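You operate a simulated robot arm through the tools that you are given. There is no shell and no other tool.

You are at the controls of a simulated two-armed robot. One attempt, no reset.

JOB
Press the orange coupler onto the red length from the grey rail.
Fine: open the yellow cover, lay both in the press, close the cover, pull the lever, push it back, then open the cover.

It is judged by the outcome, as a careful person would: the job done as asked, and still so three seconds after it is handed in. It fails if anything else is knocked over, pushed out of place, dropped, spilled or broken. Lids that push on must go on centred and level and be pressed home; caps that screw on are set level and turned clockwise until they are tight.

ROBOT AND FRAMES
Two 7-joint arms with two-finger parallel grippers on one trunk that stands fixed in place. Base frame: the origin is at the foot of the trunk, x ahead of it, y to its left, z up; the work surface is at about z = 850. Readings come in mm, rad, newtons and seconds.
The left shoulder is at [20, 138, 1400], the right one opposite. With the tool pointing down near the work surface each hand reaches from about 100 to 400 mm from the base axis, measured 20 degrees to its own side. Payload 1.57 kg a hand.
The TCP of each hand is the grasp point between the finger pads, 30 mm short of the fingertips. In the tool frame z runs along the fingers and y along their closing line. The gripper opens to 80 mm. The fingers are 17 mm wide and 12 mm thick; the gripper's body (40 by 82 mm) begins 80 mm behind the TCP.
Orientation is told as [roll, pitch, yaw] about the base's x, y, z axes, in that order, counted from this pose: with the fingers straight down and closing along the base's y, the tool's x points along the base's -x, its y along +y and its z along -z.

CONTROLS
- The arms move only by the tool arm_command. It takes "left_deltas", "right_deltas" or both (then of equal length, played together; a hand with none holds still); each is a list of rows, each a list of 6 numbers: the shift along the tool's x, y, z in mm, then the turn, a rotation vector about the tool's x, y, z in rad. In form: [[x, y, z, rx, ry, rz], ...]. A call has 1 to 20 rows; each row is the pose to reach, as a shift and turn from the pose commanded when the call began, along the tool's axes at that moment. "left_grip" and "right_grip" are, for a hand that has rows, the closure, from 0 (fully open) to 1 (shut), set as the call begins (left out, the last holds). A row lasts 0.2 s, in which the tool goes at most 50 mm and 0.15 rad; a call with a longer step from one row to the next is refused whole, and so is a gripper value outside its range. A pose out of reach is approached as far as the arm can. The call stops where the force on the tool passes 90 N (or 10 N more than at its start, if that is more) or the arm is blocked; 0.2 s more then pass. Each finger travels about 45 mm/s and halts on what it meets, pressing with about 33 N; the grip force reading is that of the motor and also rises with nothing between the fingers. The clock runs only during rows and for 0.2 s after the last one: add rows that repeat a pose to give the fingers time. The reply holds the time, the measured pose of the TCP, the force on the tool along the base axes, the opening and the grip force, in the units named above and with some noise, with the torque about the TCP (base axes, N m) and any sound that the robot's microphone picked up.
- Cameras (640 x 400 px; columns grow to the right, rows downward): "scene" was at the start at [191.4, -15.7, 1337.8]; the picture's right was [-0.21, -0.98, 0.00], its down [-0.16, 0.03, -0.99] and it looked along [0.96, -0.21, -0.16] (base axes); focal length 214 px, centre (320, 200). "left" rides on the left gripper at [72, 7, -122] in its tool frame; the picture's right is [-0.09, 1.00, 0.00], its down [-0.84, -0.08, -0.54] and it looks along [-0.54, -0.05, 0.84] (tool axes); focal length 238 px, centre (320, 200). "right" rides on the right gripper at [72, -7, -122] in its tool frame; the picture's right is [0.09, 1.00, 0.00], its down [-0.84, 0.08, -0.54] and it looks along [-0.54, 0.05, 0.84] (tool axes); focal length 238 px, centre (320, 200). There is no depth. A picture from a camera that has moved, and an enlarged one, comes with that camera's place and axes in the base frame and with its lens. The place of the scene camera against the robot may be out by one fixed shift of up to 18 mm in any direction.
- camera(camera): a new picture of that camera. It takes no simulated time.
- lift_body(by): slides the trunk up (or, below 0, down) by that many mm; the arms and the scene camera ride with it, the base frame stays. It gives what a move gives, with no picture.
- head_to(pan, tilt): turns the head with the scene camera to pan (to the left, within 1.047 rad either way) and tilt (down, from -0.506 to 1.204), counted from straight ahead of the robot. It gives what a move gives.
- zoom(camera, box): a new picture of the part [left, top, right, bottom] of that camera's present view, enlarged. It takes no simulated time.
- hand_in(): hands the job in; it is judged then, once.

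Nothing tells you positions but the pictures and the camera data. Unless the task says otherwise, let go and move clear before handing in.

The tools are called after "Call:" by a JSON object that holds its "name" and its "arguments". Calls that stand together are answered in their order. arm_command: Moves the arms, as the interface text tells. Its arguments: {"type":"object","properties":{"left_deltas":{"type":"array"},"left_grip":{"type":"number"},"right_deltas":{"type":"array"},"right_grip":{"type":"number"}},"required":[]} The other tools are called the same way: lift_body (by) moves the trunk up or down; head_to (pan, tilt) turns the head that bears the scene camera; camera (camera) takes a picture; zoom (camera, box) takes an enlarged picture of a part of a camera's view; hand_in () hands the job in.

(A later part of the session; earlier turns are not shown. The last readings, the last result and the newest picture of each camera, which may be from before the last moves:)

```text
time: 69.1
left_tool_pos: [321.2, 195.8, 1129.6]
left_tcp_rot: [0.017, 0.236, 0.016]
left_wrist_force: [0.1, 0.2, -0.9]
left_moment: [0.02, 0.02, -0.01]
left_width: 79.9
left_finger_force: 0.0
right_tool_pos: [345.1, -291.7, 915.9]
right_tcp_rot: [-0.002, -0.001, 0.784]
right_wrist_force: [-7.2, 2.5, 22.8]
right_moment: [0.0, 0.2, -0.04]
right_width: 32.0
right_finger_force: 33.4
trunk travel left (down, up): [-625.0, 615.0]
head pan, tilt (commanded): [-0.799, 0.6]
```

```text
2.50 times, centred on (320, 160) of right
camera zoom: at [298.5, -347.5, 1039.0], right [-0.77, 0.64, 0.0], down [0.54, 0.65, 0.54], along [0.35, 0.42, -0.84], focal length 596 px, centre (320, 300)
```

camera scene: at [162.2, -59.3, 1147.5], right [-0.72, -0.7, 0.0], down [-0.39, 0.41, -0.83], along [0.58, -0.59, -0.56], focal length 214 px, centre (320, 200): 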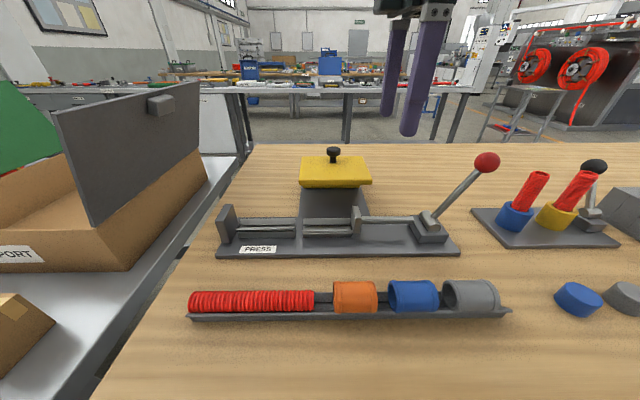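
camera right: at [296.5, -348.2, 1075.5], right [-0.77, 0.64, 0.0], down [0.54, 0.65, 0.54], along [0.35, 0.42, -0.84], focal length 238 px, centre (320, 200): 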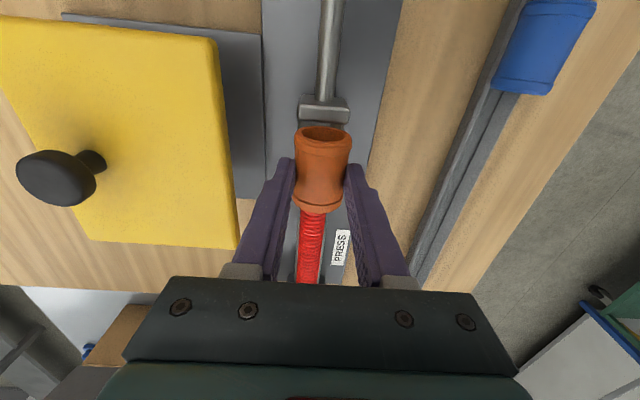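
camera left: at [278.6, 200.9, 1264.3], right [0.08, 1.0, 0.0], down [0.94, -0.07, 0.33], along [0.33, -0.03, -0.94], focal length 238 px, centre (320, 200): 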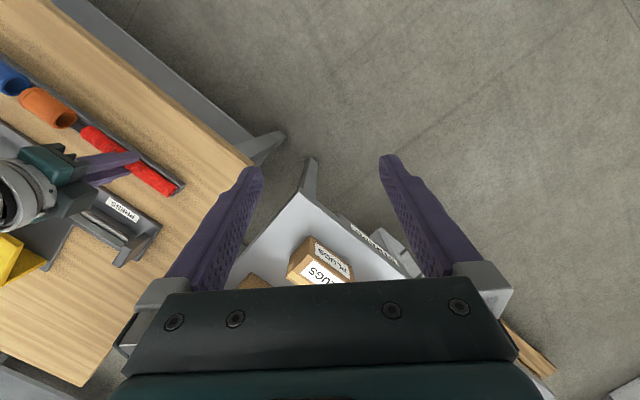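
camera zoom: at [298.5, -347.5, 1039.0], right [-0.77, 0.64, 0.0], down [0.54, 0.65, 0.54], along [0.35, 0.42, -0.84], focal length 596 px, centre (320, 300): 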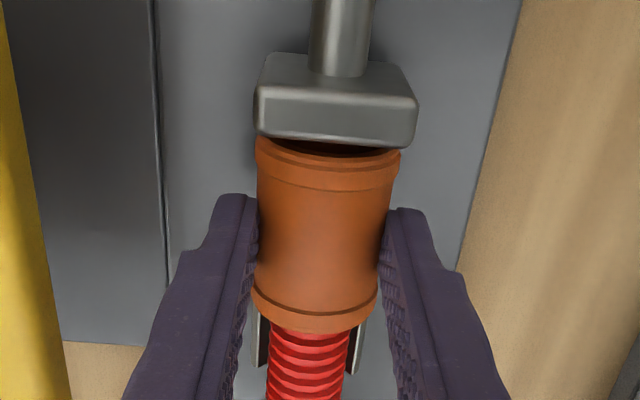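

The coupler is seated and looks coaxial with the tube. I'll relieve the preload, release and rise.

Call:
{"name": "arm_command", "arguments": {"right_deltas": [[0, 0.4, -1.4, 0, 0, 0], [0, 0.4, -1.4, 0, 0, 0]]}}

Call:
{"name": "arm_command", "arguments": {"right_deltas": [[0, 0, 0, 0, 0, 0], [0, 0, 0, 0, 0, 0], [0, 0, 0, 0, 0, 0]], "right_grip": 0.4}}

Call:
{"name": "arm_command", "arguments": {"right_deltas": [[0, 0, -20, 0, 0, 0], [0, 0, -50, 0, 0, 0], [0, 0, -90, 0, 0, 0], [0, 0, -110, 0, 0, 0], [0, 0, -110, 0, 0, 0]]}}

Call:
{"name": "camera", "arguments": {"camera": "right"}}

Call:
{"name": "zoom", "arguments": {"camera": "scene", "box": [200, 150, 440, 270]}}

Call:
{"name": "zoom", "arguments": {"camera": "right", "box": [260, 60, 380, 260]}}

```text
time: 69.7
left_tool_pos: [321.3, 196.8, 1127.9]
left_tcp_rot: [0.019, 0.236, 0.017]
left_wrist_force: [0.6, -0.3, 0.4]
left_moment: [0.01, 0.0, -0.02]
left_width: 80.1
left_finger_force: 0.0
right_tool_pos: [343.6, -291.0, 916.9]
right_tcp_rot: [-0.001, -0.001, 0.786]
right_wrist_force: [0.5, -0.7, 7.1]
right_moment: [0.01, -0.05, 0.03]
right_width: 32.2
right_finger_force: 32.4
trunk travel left (down, up): [-625.0, 615.0]
head pan, tilt (commanded): [-0.799, 0.6]
```

```text
time: 70.5
left_tool_pos: [320.5, 197.3, 1128.2]
left_tcp_rot: [0.019, 0.235, 0.016]
left_wrist_force: [0.3, 0.6, 0.6]
left_moment: [-0.03, 0.01, 0.0]
left_width: 80.0
left_finger_force: 0.1
right_tool_pos: [344.0, -289.8, 916.7]
right_tcp_rot: [0.0, -0.001, 0.786]
right_wrist_force: [-0.7, 0.4, 0.5]
right_moment: [0.0, -0.02, 0.03]
right_width: 47.9
right_finger_force: 0.0
trunk travel left (down, up): [-625.0, 615.0]
head pan, tilt (commanded): [-0.799, 0.6]
```

```text
time: 71.7
left_tool_pos: [321.4, 198.3, 1127.7]
left_tcp_rot: [0.018, 0.237, 0.017]
left_wrist_force: [0.5, 0.3, 0.0]
left_moment: [0.0, 0.03, -0.04]
left_width: 80.0
left_finger_force: 0.1
right_tool_pos: [344.5, -291.4, 1027.1]
right_tcp_rot: [0.001, 0.0, 0.785]
right_wrist_force: [0.5, -0.6, 0.9]
right_moment: [0.0, 0.0, -0.02]
right_width: 48.1
right_finger_force: 0.1
trunk travel left (down, up): [-625.0, 615.0]
head pan, tilt (commanded): [-0.799, 0.6]
```

```text
taken
camera right: at [297.7, -347.1, 1150.2], right [-0.77, 0.64, 0.0], down [0.54, 0.65, 0.54], along [0.35, 0.42, -0.84], focal length 238 px, centre (320, 200)
```

right: 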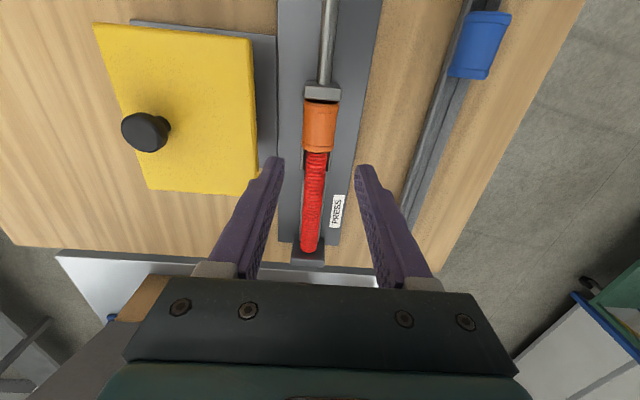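

```text
2.67 times, centred on (320, 210) of scene
camera zoom: at [162.3, -59.3, 1147.5], right [-0.72, -0.7, 0.0], down [-0.39, 0.41, -0.83], along [0.58, -0.59, -0.56], focal length 572 px, centre (320, 173)
```

zoom: 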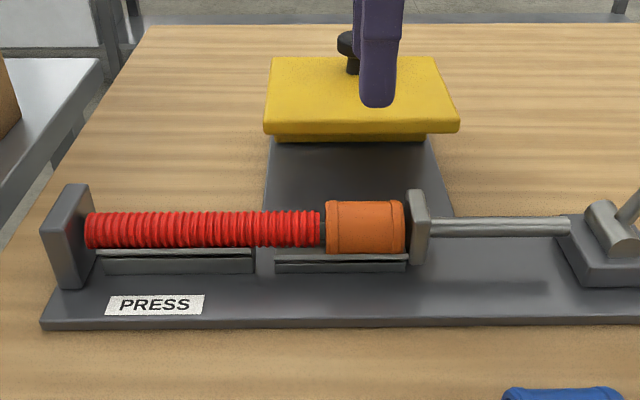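

```text
2.00 times, centred on (320, 160) of right
camera zoom: at [297.7, -347.1, 1150.2], right [-0.77, 0.64, 0.0], down [0.54, 0.65, 0.54], along [0.35, 0.42, -0.84], focal length 477 px, centre (320, 280)
```

zoom: 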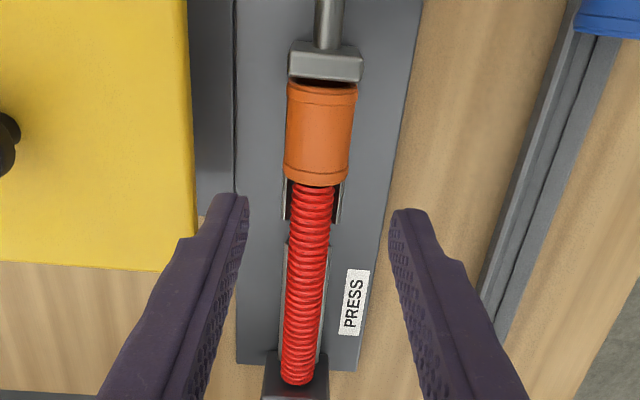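

Both parts are laid in the press. To close the cover I'll turn the hand 90° so it can grip the knob with the fingers tilted outward for reach.

Call:
{"name": "arm_command", "arguments": {"right_deltas": [[0, 0, -10, 0, 0, 0.14], [0, 0, -20, 0, 0, 0.28], [0, 0, -20, 0, 0, 0.42], [0, 0, -20, 0, 0, 0.56], [0, 0, -20, 0, 0, 0.7], [0, 0, -20, 0, 0, 0.84], [0, 0, -20, 0, 0, 0.98], [0, 0, -20, 0, 0, 1.12], [0, 0, -20, 0, 0, 1.26], [0, 0, -20, 0, 0, 1.4], [0, 0, -20, 0, 0, 1.5], [0, 0, -20, 0, 0, 1.571], [0, 0, -20, 0, 0, 1.571]], "right_grip": 0.2}}

Call:
{"name": "camera", "arguments": {"camera": "right"}}

Call:
{"name": "camera", "arguments": {"camera": "scene"}}

```text
time: 74.5
left_tool_pos: [320.2, 197.0, 1128.3]
left_tcp_rot: [0.019, 0.234, 0.016]
left_wrist_force: [0.7, 0.1, 0.8]
left_moment: [0.0, 0.01, 0.0]
left_width: 80.1
left_finger_force: 0.0
right_tool_pos: [342.8, -292.5, 1046.2]
right_tcp_rot: [0.0, -0.001, -0.788]
right_wrist_force: [0.3, -0.1, 0.1]
right_moment: [-0.02, 0.0, -0.02]
right_width: 64.0
right_finger_force: 0.1
trunk travel left (down, up): [-625.0, 615.0]
head pan, tilt (commanded): [-0.799, 0.6]
```

```text
taken
camera right: at [288.3, -245.3, 1169.4], right [0.64, 0.77, 0.0], down [0.64, -0.54, 0.54], along [0.42, -0.35, -0.84], focal length 238 px, centre (320, 200)
```

right: 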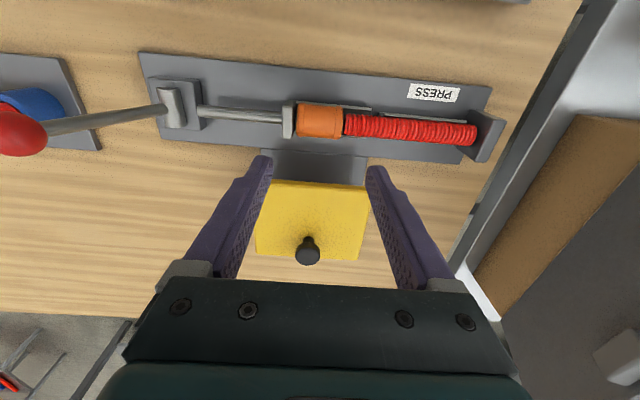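

```text
taken
camera scene: at [162.3, -59.3, 1147.5], right [-0.72, -0.7, 0.0], down [-0.39, 0.41, -0.83], along [0.58, -0.59, -0.56], focal length 214 px, centre (320, 200)
```

scene: 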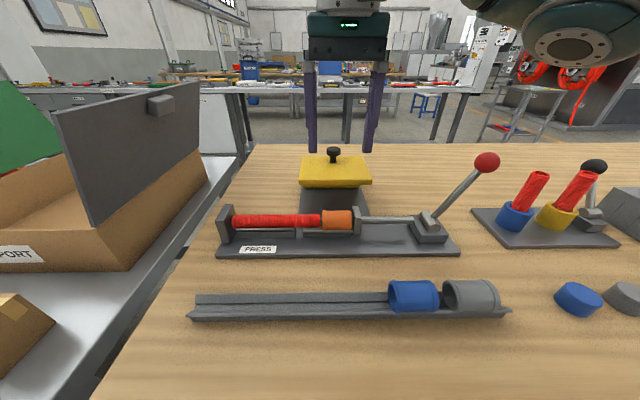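

Call:
{"name": "arm_command", "arguments": {"right_deltas": [[0, 0, 0, 0, -0.1, 0], [0, 0, 0, 0, -0.2, 0], [0, 0, 0, 0, -0.3, 0], [0, 0, 0, 0, -0.3, 0]]}}

Call:
{"name": "arm_command", "arguments": {"right_deltas": [[-40, 0, 12, 0, 0, 0], [-80, -2, 25, 0, 0, 0], [-110, -4, 34, 0, 0, 0], [-130.9, -4.1, 40.5, 0, 0, 0], [-130.9, -4.1, 40.5, 0, 0, 0]]}}

Call:
{"name": "camera", "arguments": {"camera": "right"}}

Call:
{"name": "zoom", "arguments": {"camera": "scene", "box": [260, 90, 420, 210]}}

```text
time: 75.5
left_tool_pos: [321.4, 197.0, 1128.2]
left_tcp_rot: [0.019, 0.235, 0.016]
left_wrist_force: [-0.4, -0.2, 0.1]
left_moment: [0.01, 0.0, 0.02]
left_width: 79.8
left_finger_force: 0.0
right_tool_pos: [343.4, -290.9, 1046.7]
right_tcp_rot: [0.001, -0.302, -0.789]
right_wrist_force: [1.7, -0.2, -0.8]
right_moment: [0.01, -0.03, -0.02]
right_width: 64.0
right_finger_force: 0.1
trunk travel left (down, up): [-625.0, 615.0]
head pan, tilt (commanded): [-0.799, 0.6]
```

```text
time: 76.7
left_tool_pos: [321.6, 197.1, 1127.2]
left_tcp_rot: [0.017, 0.236, 0.014]
left_wrist_force: [0.0, -0.4, -0.1]
left_moment: [0.04, 0.03, 0.0]
left_width: 80.1
left_finger_force: 0.2
right_tool_pos: [437.9, -393.0, 1047.2]
right_tcp_rot: [0.002, -0.3, -0.784]
right_wrist_force: [-0.7, -0.5, -0.3]
right_moment: [-0.01, 0.01, 0.03]
right_width: 64.1
right_finger_force: 0.1
trunk travel left (down, up): [-625.0, 615.0]
head pan, tilt (commanded): [-0.799, 0.6]
```

```text
taken
camera right: at [359.2, -322.4, 1142.9], right [0.64, 0.77, -0.03], down [0.51, -0.4, 0.77], along [0.58, -0.51, -0.64], focal length 238 px, centre (320, 200)
```

right: 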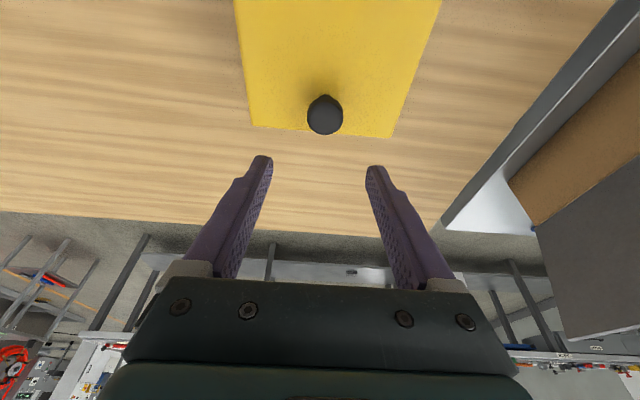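

```text
3.33 times, centred on (340, 150) of scene
camera zoom: at [162.3, -59.3, 1147.5], right [-0.72, -0.7, 0.0], down [-0.39, 0.41, -0.83], along [0.58, -0.59, -0.56], focal length 715 px, centre (253, 367)
```

zoom: 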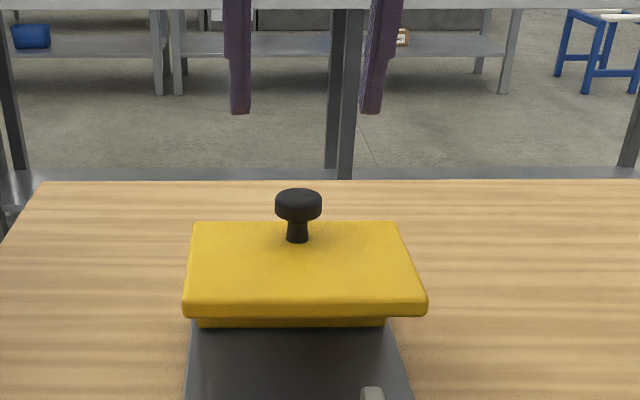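

Call:
{"name": "arm_command", "arguments": {"right_deltas": [[7, 1, 24, 0, 0, 0], [14, 2, 49, 0, 0, 0], [19, 2.7, 66, 0, 0, 0], [21.3, 2.7, 74, 0, 0, 0], [21.3, 2.7, 74, 0, 0, 0]]}}

Call:
{"name": "camera", "arguments": {"camera": "right"}}

Call:
{"name": "zoom", "arguments": {"camera": "scene", "box": [260, 90, 420, 210]}}

```text
time: 77.9
left_tool_pos: [321.4, 196.0, 1127.3]
left_tcp_rot: [0.018, 0.237, 0.015]
left_wrist_force: [0.3, -0.6, 0.4]
left_moment: [0.01, 0.01, 0.0]
left_width: 79.8
left_finger_force: 0.0
right_tool_pos: [442.8, -392.3, 971.6]
right_tcp_rot: [0.002, -0.303, -0.786]
right_wrist_force: [-0.5, 0.0, 12.1]
right_moment: [-0.27, 0.3, 0.1]
right_width: 64.1
right_finger_force: 0.3
trunk travel left (down, up): [-625.0, 615.0]
head pan, tilt (commanded): [-0.799, 0.6]
```

```text
taken
camera right: at [363.2, -322.6, 1066.7], right [0.64, 0.77, -0.03], down [0.5, -0.4, 0.77], along [0.58, -0.51, -0.64], focal length 238 px, centre (320, 200)
```

right: 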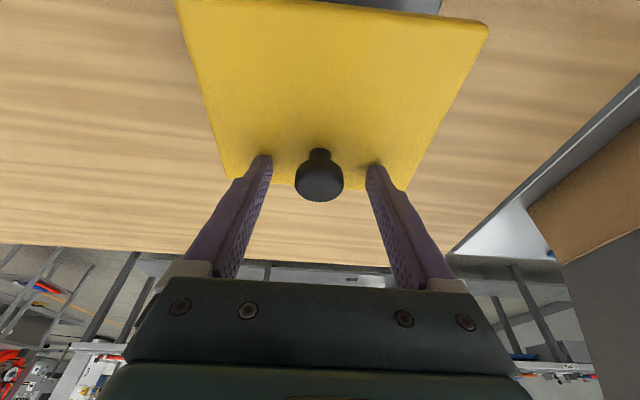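

```text
3.33 times, centred on (340, 150) of scene
camera zoom: at [162.9, -60.0, 1147.9], right [-0.72, -0.7, 0.0], down [-0.39, 0.4, -0.83], along [0.58, -0.59, -0.56], focal length 715 px, centre (253, 367)
```

zoom: 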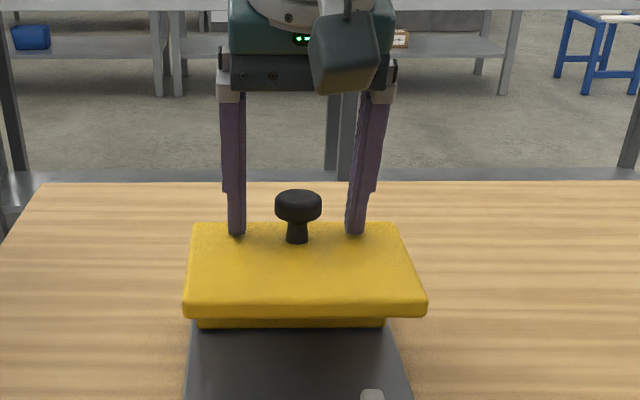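

The tips just touched the cover (12 N), so I'll rise 5 mm and grip the knob.

Call:
{"name": "arm_command", "arguments": {"right_deltas": [[-1.5, 0, -4.8, 0, 0, 0], [-1.5, 0, -4.8, 0, 0, 0]]}}

Call:
{"name": "arm_command", "arguments": {"right_deltas": [[0, 0, 0, 0, 0, 0], [0, 0, 0, 0, 0, 0], [0, 0, 0, 0, 0, 0], [0, 0, 0, 0, 0, 0], [0, 0, 0, 0, 0, 0]], "right_grip": 1.0}}

Call:
{"name": "camera", "arguments": {"camera": "right"}}

```text
time: 78.5
left_tool_pos: [321.0, 197.1, 1127.1]
left_tcp_rot: [0.02, 0.237, 0.016]
left_wrist_force: [0.1, -0.7, -0.2]
left_moment: [-0.01, -0.01, -0.02]
left_width: 80.2
left_finger_force: 0.0
right_tool_pos: [441.3, -390.9, 974.9]
right_tcp_rot: [0.003, -0.299, -0.787]
right_wrist_force: [0.7, 0.2, 0.3]
right_moment: [-0.02, -0.02, 0.01]
right_width: 63.9
right_finger_force: 0.1
trunk travel left (down, up): [-625.0, 615.0]
head pan, tilt (commanded): [-0.799, 0.6]
```

```text
time: 79.7
left_tool_pos: [320.2, 198.5, 1128.0]
left_tcp_rot: [0.02, 0.237, 0.016]
left_wrist_force: [0.8, 0.1, 0.4]
left_moment: [-0.05, 0.01, 0.0]
left_width: 80.1
left_finger_force: 0.0
right_tool_pos: [439.8, -390.4, 975.7]
right_tcp_rot: [0.0, -0.3, -0.788]
right_wrist_force: [-1.5, -2.1, 0.6]
right_moment: [-0.03, 0.05, -0.02]
right_width: 29.5
right_finger_force: 39.3
trunk travel left (down, up): [-625.0, 615.0]
head pan, tilt (commanded): [-0.799, 0.6]
```

```text
taken
camera right: at [361.9, -321.8, 1070.4], right [0.64, 0.77, -0.03], down [0.51, -0.4, 0.77], along [0.58, -0.51, -0.64], focal length 238 px, centre (320, 200)
```

right: 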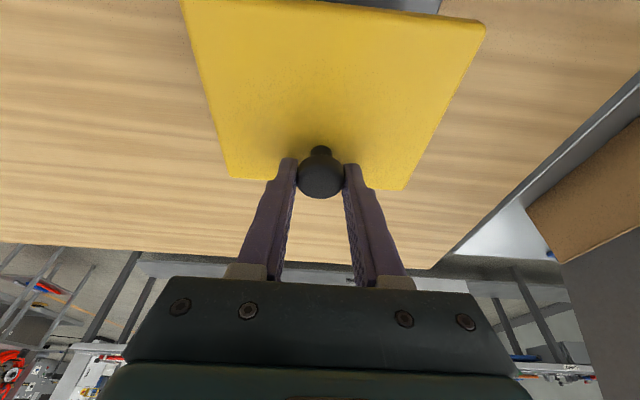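

The knob is gripped. I'll pull the cover closed in stages.

Call:
{"name": "arm_command", "arguments": {"right_deltas": [[5, 0, -1.5, 0, 0, 0], [14, 0, -4.4, 0, 0, 0], [24, 0, -7.4, 0, 0, 0], [33, 0, -10.3, 0, 0, 0], [43, 0, -13.3, 0, 0, 0]]}}

Call:
{"name": "arm_command", "arguments": {"right_deltas": [[10, 0, -3, 0, 0, 0], [19, 0, -5.9, 0, 0, 0], [29, 0, -8.9, 0, 0, 0], [38, 0, -11.8, 0, 0, 0]]}}

Call:
{"name": "zoom", "arguments": {"camera": "scene", "box": [200, 130, 440, 270]}}

```text
time: 80.9
left_tool_pos: [320.2, 197.2, 1127.5]
left_tcp_rot: [0.018, 0.236, 0.017]
left_wrist_force: [0.6, -0.3, -0.2]
left_moment: [-0.03, 0.0, 0.03]
left_width: 79.7
left_finger_force: 0.1
right_tool_pos: [408.2, -359.3, 974.5]
right_tcp_rot: [0.0, -0.301, -0.784]
right_wrist_force: [-0.4, -2.1, -6.6]
right_moment: [-0.14, -0.08, 0.08]
right_width: 29.4
right_finger_force: 38.8
trunk travel left (down, up): [-625.0, 615.0]
head pan, tilt (commanded): [-0.799, 0.6]
```

```text
time: 81.9
left_tool_pos: [320.9, 197.3, 1128.4]
left_tcp_rot: [0.019, 0.237, 0.014]
left_wrist_force: [-0.5, 0.1, -0.1]
left_moment: [0.0, 0.0, -0.03]
left_width: 80.0
left_finger_force: 0.0
right_tool_pos: [378.5, -331.0, 973.3]
right_tcp_rot: [-0.001, -0.3, -0.784]
right_wrist_force: [-2.3, -2.5, -6.3]
right_moment: [0.03, 0.02, 0.06]
right_width: 29.2
right_finger_force: 38.7
trunk travel left (down, up): [-625.0, 615.0]
head pan, tilt (commanded): [-0.799, 0.6]
```

```text
2.67 times, centred on (320, 200) of scene
camera zoom: at [161.7, -59.3, 1147.4], right [-0.72, -0.7, 0.0], down [-0.39, 0.41, -0.82], along [0.57, -0.59, -0.57], focal length 572 px, centre (320, 200)
```

zoom: 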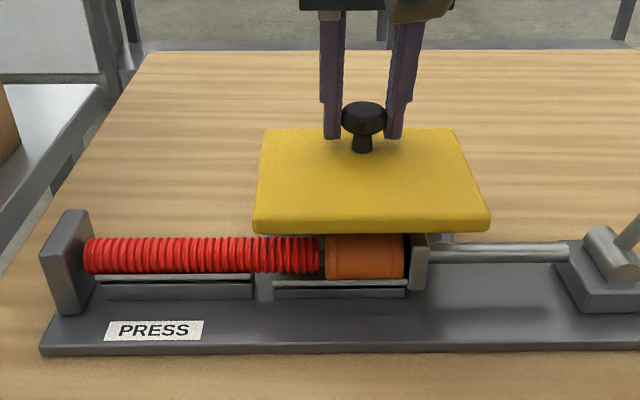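

Call:
{"name": "arm_command", "arguments": {"right_deltas": [[4, 0, -1.2, 0, 0, 0], [8, 0, -2.5, 0, 0, 0], [12, 0, -3.7, 0, 0, 0]]}}

Call:
{"name": "arm_command", "arguments": {"right_deltas": [[1.5, 0, -0.5, 0, 0, 0], [3, 0, -0.9, 0, 0, 0]]}}

Call:
{"name": "zoom", "arguments": {"camera": "scene", "box": [200, 130, 440, 270]}}

```text
time: 82.7
left_tool_pos: [319.3, 196.8, 1127.1]
left_tcp_rot: [0.019, 0.238, 0.015]
left_wrist_force: [0.2, 0.3, -0.4]
left_moment: [0.01, -0.01, 0.01]
left_width: 80.2
left_finger_force: 0.0
right_tool_pos: [371.5, -321.5, 974.9]
right_tcp_rot: [-0.001, -0.301, -0.787]
right_wrist_force: [-2.6, -4.3, -6.1]
right_moment: [-0.03, 0.1, 0.03]
right_width: 29.1
right_finger_force: 38.9
trunk travel left (down, up): [-625.0, 615.0]
head pan, tilt (commanded): [-0.799, 0.6]
```

```text
time: 83.3
left_tool_pos: [321.1, 197.0, 1127.4]
left_tcp_rot: [0.019, 0.238, 0.015]
left_wrist_force: [0.2, -0.5, 0.0]
left_moment: [0.02, 0.0, -0.02]
left_width: 80.1
left_finger_force: 0.1
right_tool_pos: [369.0, -318.8, 974.2]
right_tcp_rot: [0.0, -0.301, -0.787]
right_wrist_force: [-3.9, -4.4, -7.1]
right_moment: [-0.24, -0.18, -0.06]
right_width: 29.3
right_finger_force: 39.1
trunk travel left (down, up): [-625.0, 615.0]
head pan, tilt (commanded): [-0.799, 0.6]
```

```text
2.67 times, centred on (320, 200) of scene
camera zoom: at [161.4, -59.6, 1147.3], right [-0.72, -0.7, 0.0], down [-0.39, 0.4, -0.82], along [0.57, -0.59, -0.57], focal length 572 px, centre (320, 200)
```

zoom: 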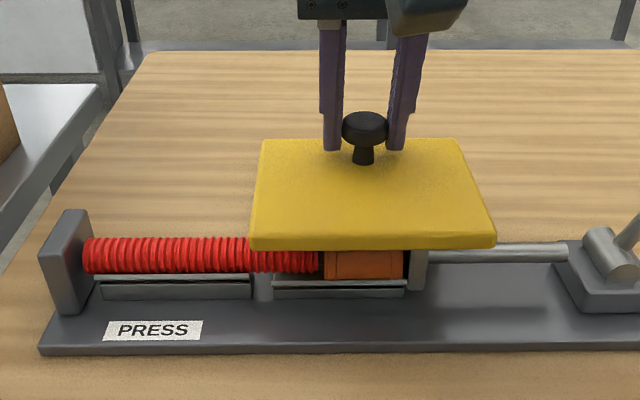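

Call:
{"name": "arm_command", "arguments": {"right_deltas": [[1.5, 0, -0.5, 0, 0, 0], [3, 0, -0.9, 0, 0, 0]]}}

Call:
{"name": "arm_command", "arguments": {"right_deltas": [[1.5, 0, -0.5, 0, 0, 0], [3, 0, -0.9, 0, 0, 0]]}}

```text
time: 83.9
left_tool_pos: [321.2, 197.2, 1127.9]
left_tcp_rot: [0.019, 0.236, 0.015]
left_wrist_force: [0.0, 0.4, -0.3]
left_moment: [-0.01, -0.04, 0.03]
left_width: 80.0
left_finger_force: 0.0
right_tool_pos: [366.7, -317.5, 974.3]
right_tcp_rot: [-0.001, -0.3, -0.785]
right_wrist_force: [3.5, -9.9, -12.3]
right_moment: [0.47, 0.53, 0.05]
right_width: 29.2
right_finger_force: 39.2
trunk travel left (down, up): [-625.0, 615.0]
head pan, tilt (commanded): [-0.799, 0.6]
```

```text
time: 84.5
left_tool_pos: [321.3, 196.1, 1127.3]
left_tcp_rot: [0.018, 0.237, 0.016]
left_wrist_force: [0.5, 0.6, -0.4]
left_moment: [0.04, -0.01, 0.02]
left_width: 80.0
left_finger_force: 0.1
right_tool_pos: [365.5, -317.3, 976.1]
right_tcp_rot: [0.0, -0.306, -0.788]
right_wrist_force: [13.4, -17.0, -25.1]
right_moment: [-0.28, -0.28, -0.03]
right_width: 29.3
right_finger_force: 39.4
trunk travel left (down, up): [-625.0, 615.0]
head pan, tilt (commanded): [-0.799, 0.6]
```

The closed stop is reached. I'll relax the grip, release the knob and rise clear.

Call:
{"name": "arm_command", "arguments": {"right_deltas": [[-2.9, 0, 0.9, 0, 0, 0], [-2.9, 0, 0.9, 0, 0, 0]]}}

Call:
{"name": "arm_command", "arguments": {"right_deltas": [[0, 0, 0, 0, 0, 0], [0, 0, 0, 0, 0, 0], [0, 0, 0, 0, 0, 0], [-8, 0, -27, 0, 0, 0], [-15, 0, -50, 0, 0, 0], [-24, 0, -80, 0, 0, 0], [-24, 0, -80, 0, 0, 0]], "right_grip": 0.2}}

Call:
{"name": "camera", "arguments": {"camera": "scene"}}

Call:
{"name": "zoom", "arguments": {"camera": "scene", "box": [200, 130, 440, 270]}}

Call:
{"name": "zoom", "arguments": {"camera": "scene", "box": [380, 130, 540, 270]}}

```text
time: 85.1
left_tool_pos: [319.7, 197.6, 1127.1]
left_tcp_rot: [0.018, 0.237, 0.015]
left_wrist_force: [-0.8, -0.5, -0.6]
left_moment: [0.0, 0.05, 0.01]
left_width: 79.9
left_finger_force: 0.2
right_tool_pos: [366.4, -317.4, 975.1]
right_tcp_rot: [0.001, -0.301, -0.786]
right_wrist_force: [-4.9, -4.2, 1.8]
right_moment: [-0.29, -0.1, -0.04]
right_width: 29.3
right_finger_force: 38.8
trunk travel left (down, up): [-625.0, 615.0]
head pan, tilt (commanded): [-0.799, 0.6]
```

```text
time: 86.7
left_tool_pos: [322.2, 197.3, 1127.7]
left_tcp_rot: [0.018, 0.235, 0.015]
left_wrist_force: [0.3, -0.6, -0.1]
left_moment: [0.0, -0.01, 0.01]
left_width: 79.9
left_finger_force: 0.0
right_tool_pos: [365.7, -315.0, 1059.3]
right_tcp_rot: [0.001, -0.302, -0.786]
right_wrist_force: [-0.2, -0.1, 0.0]
right_moment: [-0.04, -0.01, 0.01]
right_width: 64.2
right_finger_force: 0.1
trunk travel left (down, up): [-625.0, 615.0]
head pan, tilt (commanded): [-0.799, 0.6]
```

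```text
taken
camera scene: at [162.3, -59.3, 1147.5], right [-0.72, -0.7, 0.0], down [-0.39, 0.41, -0.83], along [0.58, -0.59, -0.56], focal length 214 px, centre (320, 200)
```

scene: 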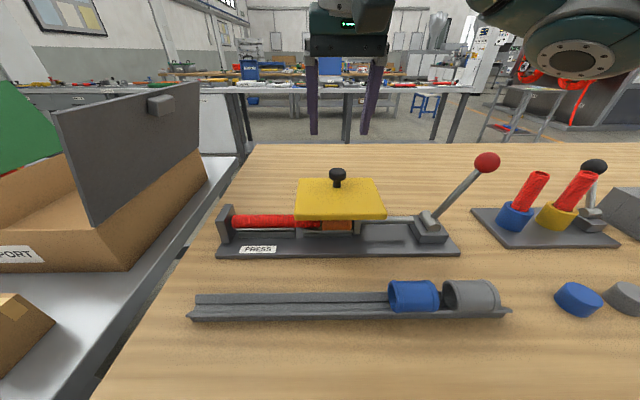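

```text
2.67 times, centred on (320, 200) of scene
camera zoom: at [162.3, -59.3, 1147.5], right [-0.72, -0.7, 0.0], down [-0.39, 0.41, -0.83], along [0.58, -0.59, -0.56], focal length 572 px, centre (320, 200)
```

zoom: 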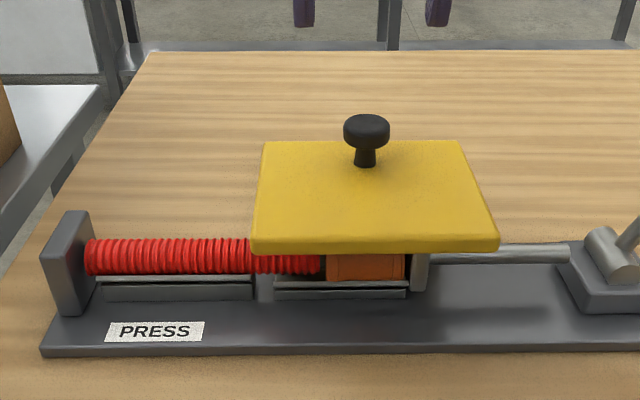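

```text
2.86 times, centred on (460, 200) of scene
camera zoom: at [162.3, -59.3, 1147.5], right [-0.72, -0.7, 0.0], down [-0.39, 0.41, -0.83], along [0.58, -0.59, -0.56], focal length 613 px, centre (-80, 200)
```

zoom: 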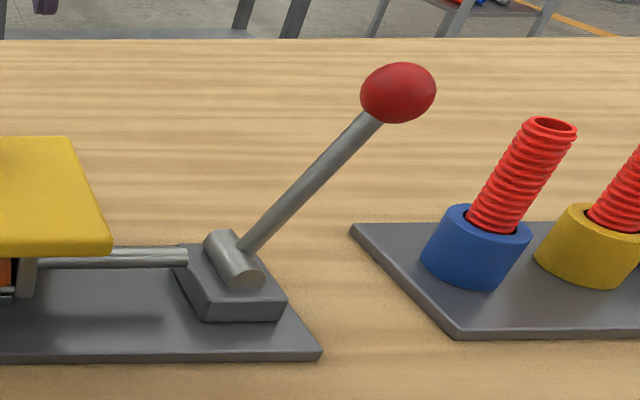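

The cover is closed. Next comes the lever: I'll level the hand, turn it back to 45° so the fingers close parallel to the lever's pivot axis, and move above the red ball.

Call:
{"name": "arm_command", "arguments": {"right_deltas": [[0, 0, -10, 0, 0.1, 0], [0, 0, -20, 0, 0.2, 0], [0, 0, -30, 0, 0.3, 0], [0, 0, -30, 0, 0.3, 0]]}}

Call:
{"name": "arm_command", "arguments": {"right_deltas": [[3, -20, 0, 0, 0, -0.14], [6, -40, 0, 0, 0, -0.28], [9, -60, 0, 0, 0, -0.42], [12, -80, 0, 0, 0, -0.56], [15, -100, 0, 0, 0, -0.7], [18, -120, 0, 0, 0, -0.84], [21, -140, 0, 0, 0, -0.98], [24, -160, 0, 0, 0, -1.12], [27, -170, 0, 0, 0, -1.26], [27, -175, 0, 0, 0, -1.4], [27, -180, 0, 0, 0, -1.5], [27, -180, 0, 0, 0, -1.571], [27, -180, 0, 0, 0, -1.571]]}}

Call:
{"name": "camera", "arguments": {"camera": "right"}}

Call:
{"name": "camera", "arguments": {"camera": "scene"}}

```text
time: 87.7
left_tool_pos: [321.6, 197.3, 1127.2]
left_tcp_rot: [0.018, 0.234, 0.014]
left_wrist_force: [0.1, 0.3, -0.2]
left_moment: [-0.01, 0.02, 0.01]
left_width: 79.9
left_finger_force: 0.0
right_tool_pos: [359.6, -309.0, 1087.3]
right_tcp_rot: [0.002, 0.001, -0.787]
right_wrist_force: [0.0, -0.9, 0.1]
right_moment: [0.04, -0.01, -0.03]
right_width: 64.1
right_finger_force: 0.0
trunk travel left (down, up): [-625.0, 615.0]
head pan, tilt (commanded): [-0.799, 0.6]
```

```text
time: 90.5
left_tool_pos: [320.8, 197.0, 1128.1]
left_tcp_rot: [0.019, 0.237, 0.016]
left_wrist_force: [-0.1, 0.2, -0.2]
left_moment: [0.02, 0.02, 0.01]
left_width: 79.7
left_finger_force: 0.1
right_tool_pos: [220.5, -407.8, 1080.6]
right_tcp_rot: [0.023, -0.022, 0.81]
right_wrist_force: [0.9, -0.8, 0.1]
right_moment: [-0.04, -0.01, -0.01]
right_width: 63.9
right_finger_force: 0.0
trunk travel left (down, up): [-625.0, 615.0]
head pan, tilt (commanded): [-0.799, 0.6]
```

```text
taken
camera right: at [174.8, -468.6, 1200.6], right [-0.78, 0.62, 0.02], down [0.52, 0.64, 0.56], along [0.34, 0.45, -0.83], focal length 238 px, centre (320, 200)
```

right: 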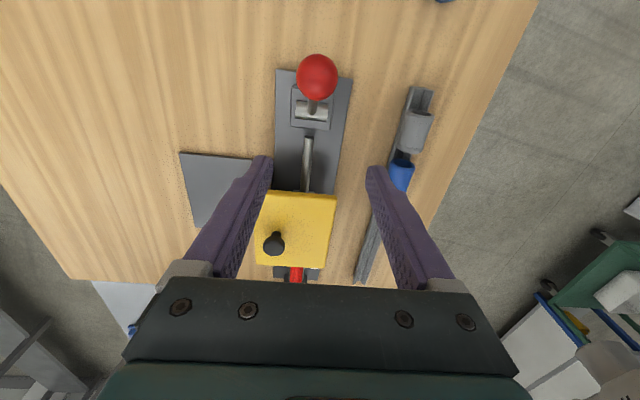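

```text
taken
camera scene: at [162.3, -59.3, 1147.5], right [-0.72, -0.7, 0.0], down [-0.39, 0.41, -0.83], along [0.58, -0.59, -0.56], focal length 214 px, centre (320, 200)
```

scene: 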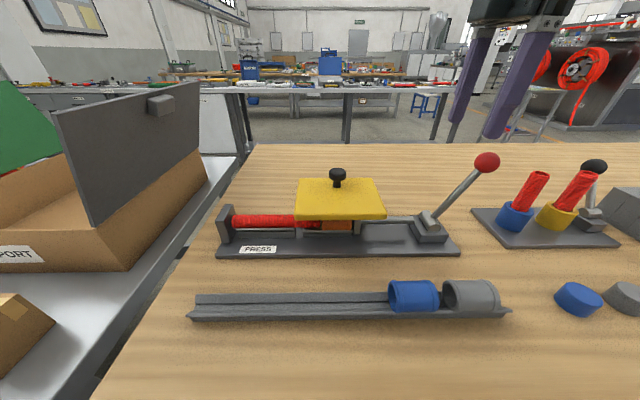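

Call:
{"name": "arm_command", "arguments": {"right_deltas": [[18, -2, 0, 0, 0, 0], [36, -4, 0, 0, 0, 0], [51.6, -5.4, 0, 0, 0, 0], [51.6, -5.4, 0, 0, 0, 0], [51.6, -5.4, 0, 0, 0, 0]]}}

Call:
{"name": "camera", "arguments": {"camera": "right"}}

Call:
{"name": "camera", "arguments": {"camera": "scene"}}

```text
time: 91.3
left_tool_pos: [320.1, 197.1, 1126.5]
left_tcp_rot: [0.018, 0.24, 0.016]
left_wrist_force: [-0.5, -0.1, -0.4]
left_moment: [-0.04, 0.03, 0.03]
left_width: 79.9
left_finger_force: 0.1
right_tool_pos: [203.9, -424.1, 1060.3]
right_tcp_rot: [0.067, -0.076, 0.879]
right_wrist_force: [-0.1, -0.3, -0.6]
right_moment: [-0.01, 0.01, -0.03]
right_width: 64.0
right_finger_force: 0.0
trunk travel left (down, up): [-625.0, 615.0]
head pan, tilt (commanded): [-0.799, 0.6]
stopped in row 4 (right hand): the arm was blocked; the commanded pose is now the measured one
```

```text
taken
camera right: at [164.6, -496.1, 1177.7], right [-0.83, 0.56, 0.06], down [0.48, 0.64, 0.61], along [0.3, 0.53, -0.79], focal length 238 px, centre (320, 200)
```

right: 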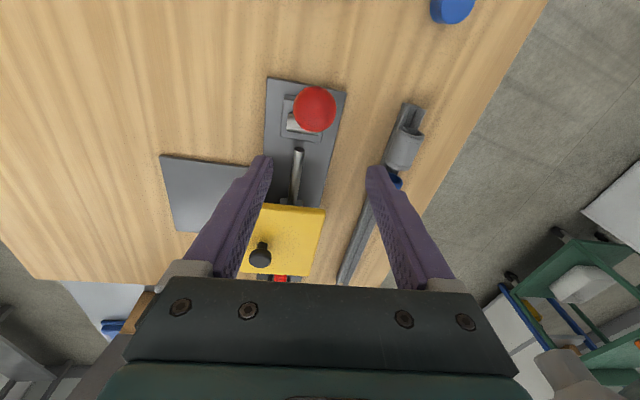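

```text
taken
camera scene: at [162.3, -59.2, 1147.5], right [-0.72, -0.7, 0.0], down [-0.39, 0.41, -0.83], along [0.58, -0.59, -0.56], focal length 214 px, centre (320, 200)
```

scene: 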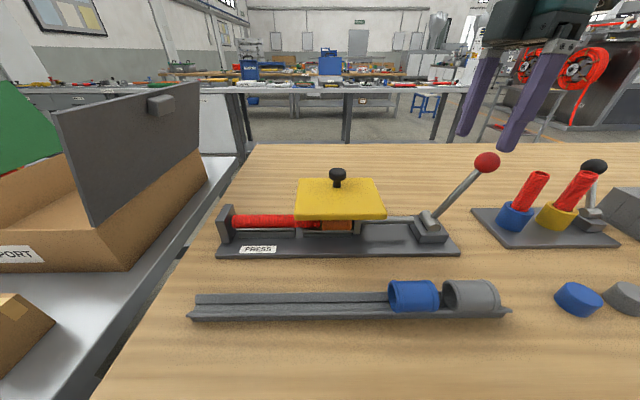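

The arm hit a joint limit at this yaw (+45°) near the ball. The grip is symmetric, so I'll back off and turn the other way to yaw −135°, which suits the arm better there.

Call:
{"name": "arm_command", "arguments": {"right_deltas": [[-15, 0, -10, 0.015, 0.02, 0.02], [-35, 0, -20, 0.03, 0.04, 0.05], [-55, 0, -30, 0.05, 0.06, 0.08], [-75, 0, -35, 0.067, 0.076, 0.094], [-75, 0, -35, 0.067, 0.076, 0.094]]}}

Call:
{"name": "arm_command", "arguments": {"right_deltas": [[0, 0, 0, 0, 0, 0.14], [0, 0, 0, 0, 0, 0.28], [0, 0, 0, 0, 0, 0.42], [0, 0, 0, 0, 0, 0.56], [0, 0, 0, 0, 0, 0.7], [0, 0, 0, 0, 0, 0.84], [0, 0, 0, 0, 0, 0.98], [0, 0, 0, 0, 0, 1.12], [0, 0, 0, 0, 0, 1.26], [0, 0, 0, 0, 0, 1.4], [0, 0, 0, 0, 0, 1.54], [0, 0, 0, 0, 0, 1.571]]}}

```text
time: 92.5
left_tool_pos: [321.4, 197.3, 1126.6]
left_tcp_rot: [0.02, 0.238, 0.017]
left_wrist_force: [-1.1, 0.4, 0.2]
left_moment: [0.0, 0.03, -0.02]
left_width: 79.8
left_finger_force: 0.0
right_tool_pos: [249.4, -374.0, 1095.1]
right_tcp_rot: [0.03, 0.022, 0.77]
right_wrist_force: [0.0, 0.1, 0.0]
right_moment: [0.03, -0.02, 0.0]
right_width: 64.3
right_finger_force: 0.0
trunk travel left (down, up): [-625.0, 615.0]
head pan, tilt (commanded): [-0.799, 0.6]
```

```text
time: 95.2
left_tool_pos: [322.3, 196.9, 1127.3]
left_tcp_rot: [0.019, 0.238, 0.016]
left_wrist_force: [-0.1, 0.4, 0.5]
left_moment: [0.0, -0.01, 0.0]
left_width: 80.0
left_finger_force: 0.1
right_tool_pos: [247.5, -373.0, 1094.1]
right_tcp_rot: [-0.023, 0.031, -0.801]
right_wrist_force: [-0.5, -0.1, 0.0]
right_moment: [-0.03, 0.0, -0.02]
right_width: 64.2
right_finger_force: 0.1
trunk travel left (down, up): [-625.0, 615.0]
head pan, tilt (commanded): [-0.799, 0.6]
```

Call:
{"name": "arm_command", "arguments": {"right_deltas": [[0, 0, 0, -0.012, -0.015, 0], [0, 0, 0, -0.023, -0.031, 0], [0, 0, 0, -0.023, -0.031, 0]]}}

Call:
{"name": "arm_command", "arguments": {"right_deltas": [[0, 0, 0, 0, 0, 0.14], [0, 0, 0, 0, 0, 0.28], [0, 0, 0, 0, 0, 0.42], [0, 0, 0, 0, 0, 0.56], [0, 0, 0, 0, 0, 0.7], [0, 0, 0, 0, 0, 0.84], [0, 0, 0, 0, 0, 0.98], [0, 0, 0, 0, 0, 1.12], [0, 0, 0, 0, 0, 1.26], [0, 0, 0, 0, 0, 1.4], [0, 0, 0, 0, 0, 1.54], [0, 0, 0, 0, 0, 1.555], [0, 0, 0, 0, 0, 1.555]]}}

Call:
{"name": "camera", "arguments": {"camera": "right"}}

Call:
{"name": "camera", "arguments": {"camera": "scene"}}

```text
time: 96.0
left_tool_pos: [320.7, 196.9, 1127.5]
left_tcp_rot: [0.019, 0.238, 0.017]
left_wrist_force: [0.9, -0.1, -0.2]
left_moment: [-0.03, 0.02, -0.05]
left_width: 79.8
left_finger_force: 0.1
right_tool_pos: [247.6, -373.4, 1089.5]
right_tcp_rot: [-0.003, 0.016, -0.807]
right_wrist_force: [-0.3, -0.6, 0.0]
right_moment: [0.03, -0.01, -0.05]
right_width: 63.8
right_finger_force: 0.0
trunk travel left (down, up): [-625.0, 615.0]
head pan, tilt (commanded): [-0.799, 0.6]
```

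```text
time: 98.8
left_tool_pos: [321.1, 197.1, 1127.0]
left_tcp_rot: [0.02, 0.237, 0.015]
left_wrist_force: [0.5, 0.1, -0.3]
left_moment: [0.02, 0.0, -0.02]
left_width: 80.1
left_finger_force: 0.0
right_tool_pos: [245.3, -371.3, 1089.0]
right_tcp_rot: [-0.016, -0.006, -2.355]
right_wrist_force: [0.1, 0.7, -0.5]
right_moment: [0.03, 0.02, -0.04]
right_width: 64.2
right_finger_force: 0.0
trunk travel left (down, up): [-625.0, 615.0]
head pan, tilt (commanded): [-0.799, 0.6]
```

```text
taken
camera right: at [294.1, -317.1, 1211.1], right [0.77, -0.64, -0.02], down [-0.53, -0.65, 0.55], along [-0.36, -0.41, -0.84], focal length 238 px, centre (320, 200)
```

right: 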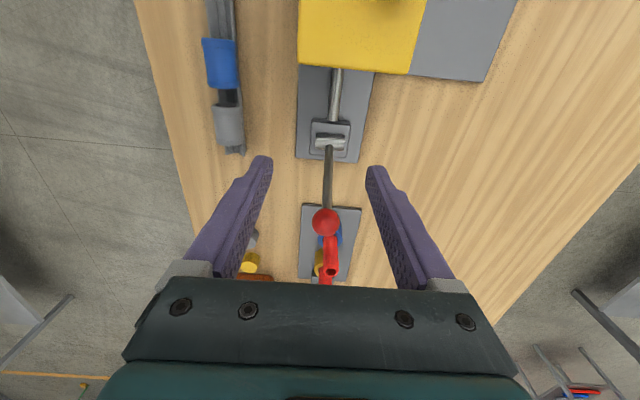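

```text
taken
camera scene: at [162.3, -59.3, 1147.5], right [-0.72, -0.7, 0.0], down [-0.39, 0.41, -0.83], along [0.58, -0.59, -0.56], focal length 214 px, centre (320, 200)
```

scene: 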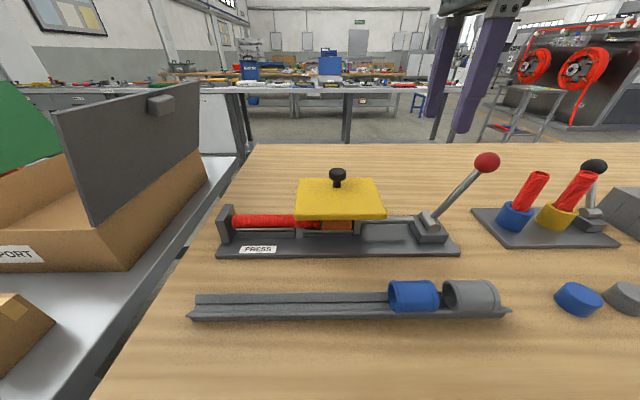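

At yaw −135° the arm is comfortable. The ball is confirmed at [188,-448,998]. The test stand's tubes stand right behind it on the −v side, so the pull must swing the ball toward the cover (+v). Moving above the ball now.

Call:
{"name": "arm_command", "arguments": {"right_deltas": [[-30, 4, 0, -0.008, 0.003, 0], [-60, 9, 0, -0.016, 0.006, 0], [-94.6, 13.6, 0, -0.016, 0.006, 0], [-94.6, 13.6, 0, -0.016, 0.006, 0], [-94.6, 13.6, 0, -0.016, 0.006, 0]]}}

Call:
{"name": "camera", "arguments": {"camera": "right"}}

Call:
{"name": "camera", "arguments": {"camera": "scene"}}

```text
time: 99.4
left_tool_pos: [320.8, 197.9, 1127.4]
left_tcp_rot: [0.019, 0.239, 0.017]
left_wrist_force: [0.0, -0.6, 0.4]
left_moment: [-0.01, -0.01, 0.0]
left_width: 80.0
left_finger_force: 0.1
right_tool_pos: [233.8, -379.5, 1069.5]
right_tcp_rot: [-0.058, 0.137, -2.24]
right_wrist_force: [-0.4, -0.9, -0.2]
right_moment: [0.03, 0.03, 0.02]
right_width: 63.9
right_finger_force: 0.1
trunk travel left (down, up): [-625.0, 615.0]
head pan, tilt (commanded): [-0.799, 0.6]
stopped in row 3 (right hand): the arm was blocked; the commanded pose is now the measured one
```

```text
taken
camera right: at [268.9, -337.0, 1201.2], right [0.84, -0.54, -0.04], down [-0.48, -0.77, 0.42], along [-0.26, -0.33, -0.91], focal length 238 px, centre (320, 200)
```

right: 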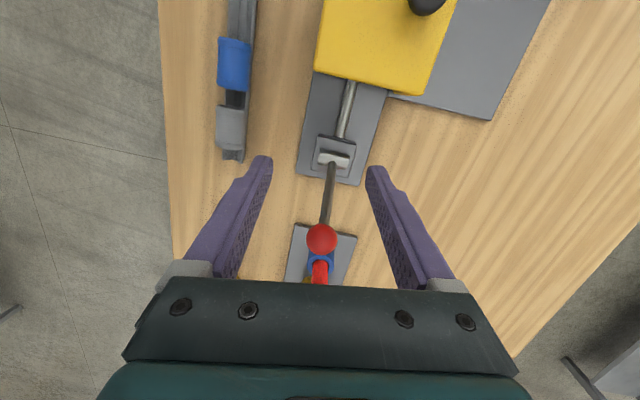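

```text
taken
camera scene: at [162.4, -59.2, 1147.5], right [-0.72, -0.7, 0.0], down [-0.39, 0.41, -0.83], along [0.58, -0.59, -0.56], focal length 214 px, centre (320, 200)
```

scene: 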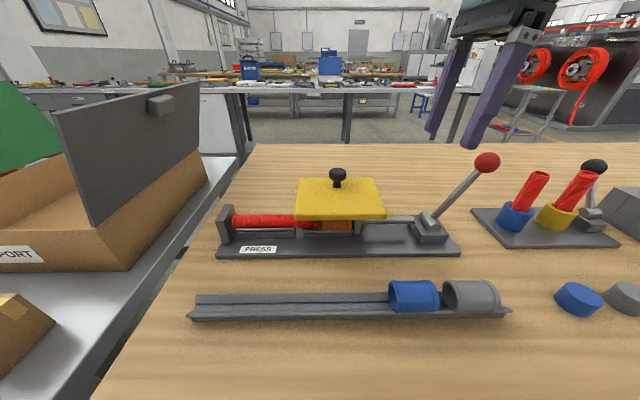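

Blocked again by a wrist limit here. A simpler way is to return to the natural yaw (−45°), close the fingers and push the ball from behind along +v. First I'll back off and turn the hand.

Call:
{"name": "arm_command", "arguments": {"right_deltas": [[10, 0, -8, -0.015, -0.035, 0], [20, 0, -15, -0.03, -0.07, 0], [35, 0, -20, -0.045, -0.105, 0], [45, 0, -25, -0.058, -0.137, 0.115], [45, 0, -25, -0.058, -0.137, 0.115]]}}

Call:
{"name": "arm_command", "arguments": {"right_deltas": [[0, 0, 0, 0, 0, -0.14], [0, 0, 0, 0, 0, -0.28], [0, 0, 0, 0, 0, -0.42], [0, 0, 0, 0, 0, -0.56], [0, 0, 0, 0, 0, -0.7], [0, 0, 0, 0, 0, -0.84], [0, 0, 0, 0, 0, -0.98], [0, 0, 0, 0, 0, -1.12], [0, 0, 0, 0, 0, -1.26], [0, 0, 0, 0, 0, -1.4], [0, 0, 0, 0, 0, -1.54], [0, 0, 0, 0, 0, -1.571], [0, 0, 0, 0, 0, -1.571]], "right_grip": 1.0}}

```text
time: 100.6
left_tool_pos: [321.1, 198.0, 1126.1]
left_tcp_rot: [0.02, 0.239, 0.015]
left_wrist_force: [0.1, -0.6, -1.0]
left_moment: [0.0, 0.01, -0.02]
left_width: 80.0
left_finger_force: 0.1
right_tool_pos: [256.8, -349.7, 1090.0]
right_tcp_rot: [-0.045, -0.036, -2.368]
right_wrist_force: [-0.8, -0.1, 0.1]
right_moment: [-0.01, 0.0, 0.01]
right_width: 64.0
right_finger_force: 0.1
trunk travel left (down, up): [-625.0, 615.0]
head pan, tilt (commanded): [-0.799, 0.6]
```

```text
time: 103.4
left_tool_pos: [321.9, 197.6, 1126.8]
left_tcp_rot: [0.02, 0.237, 0.016]
left_wrist_force: [-0.6, -0.3, 0.8]
left_moment: [-0.01, 0.0, -0.01]
left_width: 79.9
left_finger_force: 0.1
right_tool_pos: [255.2, -350.6, 1089.4]
right_tcp_rot: [-0.038, 0.044, -0.792]
right_wrist_force: [1.1, -0.3, -0.1]
right_moment: [0.04, 0.0, 0.01]
right_width: 0.2
right_finger_force: 21.3
trunk travel left (down, up): [-625.0, 615.0]
head pan, tilt (commanded): [-0.799, 0.6]
```

Call:
{"name": "lift_body", "arguments": {"by": 120}}

Call:
{"name": "arm_command", "arguments": {"right_deltas": [[0, 0, 10, -0.019, -0.022, 0], [0, -15, 20, -0.038, -0.044, 0], [-5, -50, 30, -0.038, -0.044, 0], [-10, -90, 50, -0.038, -0.044, 0], [-15, -130, 70, -0.038, -0.044, 0], [-21, -165, 90, -0.038, -0.044, 0], [-21, -165, 110, -0.038, -0.044, 0], [-21, -165, 110, -0.038, -0.044, 0]]}}

Call:
{"name": "camera", "arguments": {"camera": "right"}}

Call:
{"name": "camera", "arguments": {"camera": "scene"}}

```text
time: 104.9
left_tool_pos: [320.5, 197.4, 1245.6]
left_tcp_rot: [0.019, 0.239, 0.016]
left_wrist_force: [-0.9, 1.4, 0.2]
left_moment: [-0.01, 0.02, 0.02]
left_width: 80.1
left_finger_force: 0.2
right_tool_pos: [255.7, -348.2, 1210.1]
right_tcp_rot: [-0.037, 0.046, -0.793]
right_wrist_force: [-0.6, 0.1, 0.3]
right_moment: [0.03, -0.02, 0.03]
right_width: 0.0
right_finger_force: 21.3
trunk travel left (down, up): [-745.0, 495.0]
head pan, tilt (commanded): [-0.799, 0.6]
```

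```text
time: 106.0
left_tool_pos: [319.2, 198.4, 1246.9]
left_tcp_rot: [0.019, 0.239, 0.015]
left_wrist_force: [0.1, -0.2, -0.7]
left_moment: [0.04, 0.03, 0.0]
left_width: 80.1
left_finger_force: 0.1
right_tool_pos: [226.3, -371.7, 1145.4]
right_tcp_rot: [0.154, 0.044, -0.686]
right_wrist_force: [0.3, 0.3, -0.2]
right_moment: [-0.01, 0.02, 0.0]
right_width: 0.0
right_finger_force: 21.1
trunk travel left (down, up): [-745.0, 495.0]
head pan, tilt (commanded): [-0.799, 0.6]
stopped in row 5 (right hand): the arm was blocked; the commanded pose is now the measured one
```

```text
taken
camera right: at [158.2, -350.1, 1267.8], right [0.56, 0.82, 0.16], down [0.66, -0.55, 0.51], along [0.5, -0.18, -0.85], focal length 238 px, centre (320, 200)
```

right: 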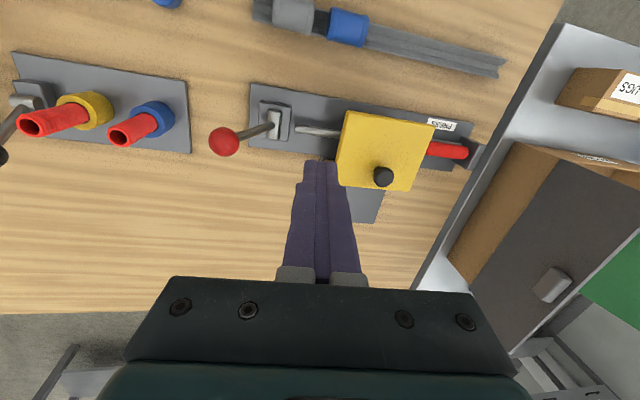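

```text
taken
camera scene: at [162.4, -59.2, 1267.6], right [-0.72, -0.7, 0.0], down [-0.39, 0.41, -0.83], along [0.58, -0.59, -0.56], focal length 214 px, centre (320, 200)
```

scene: 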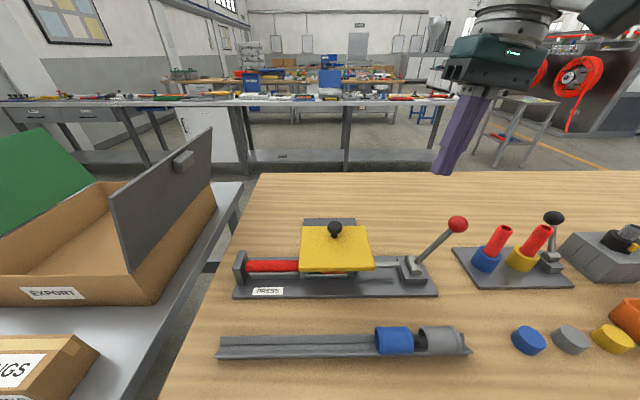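

Blocked once more, and not because of yaw. The arm's elbow posture may have drifted into a joint limit, so I'll look at the arm itself.

Call:
{"name": "head_to", "arguments": {"pan": -1.04, "tilt": 0.1}}

Call:
{"name": "camera", "arguments": {"camera": "scene"}}

```text
time: 106.9
left_tool_pos: [320.2, 198.5, 1247.1]
left_tcp_rot: [0.02, 0.238, 0.016]
left_wrist_force: [0.5, -0.6, -0.4]
left_moment: [0.0, 0.0, 0.0]
left_width: 79.7
left_finger_force: 0.2
right_tool_pos: [224.8, -371.8, 1143.3]
right_tcp_rot: [0.151, 0.048, -0.686]
right_wrist_force: [0.0, 0.3, 1.0]
right_moment: [0.04, 0.02, 0.01]
right_width: 0.0
right_finger_force: 21.8
trunk travel left (down, up): [-745.0, 495.0]
head pan, tilt (commanded): [-1.04, 0.099]
```

```text
taken
camera scene: at [147.3, -75.3, 1313.6], right [-0.86, -0.51, 0.0], down [-0.05, 0.09, -0.99], along [0.5, -0.86, -0.1], focal length 214 px, centre (320, 200)
```

scene: 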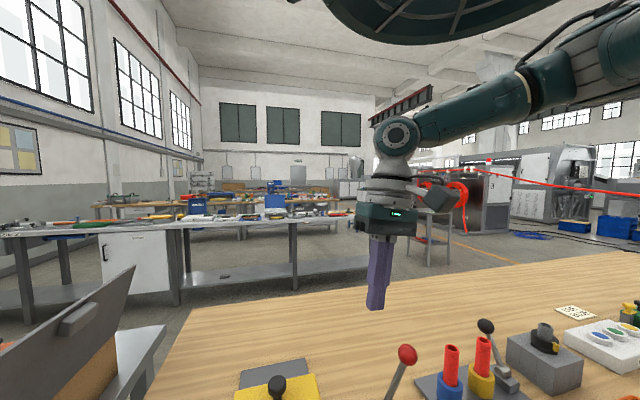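

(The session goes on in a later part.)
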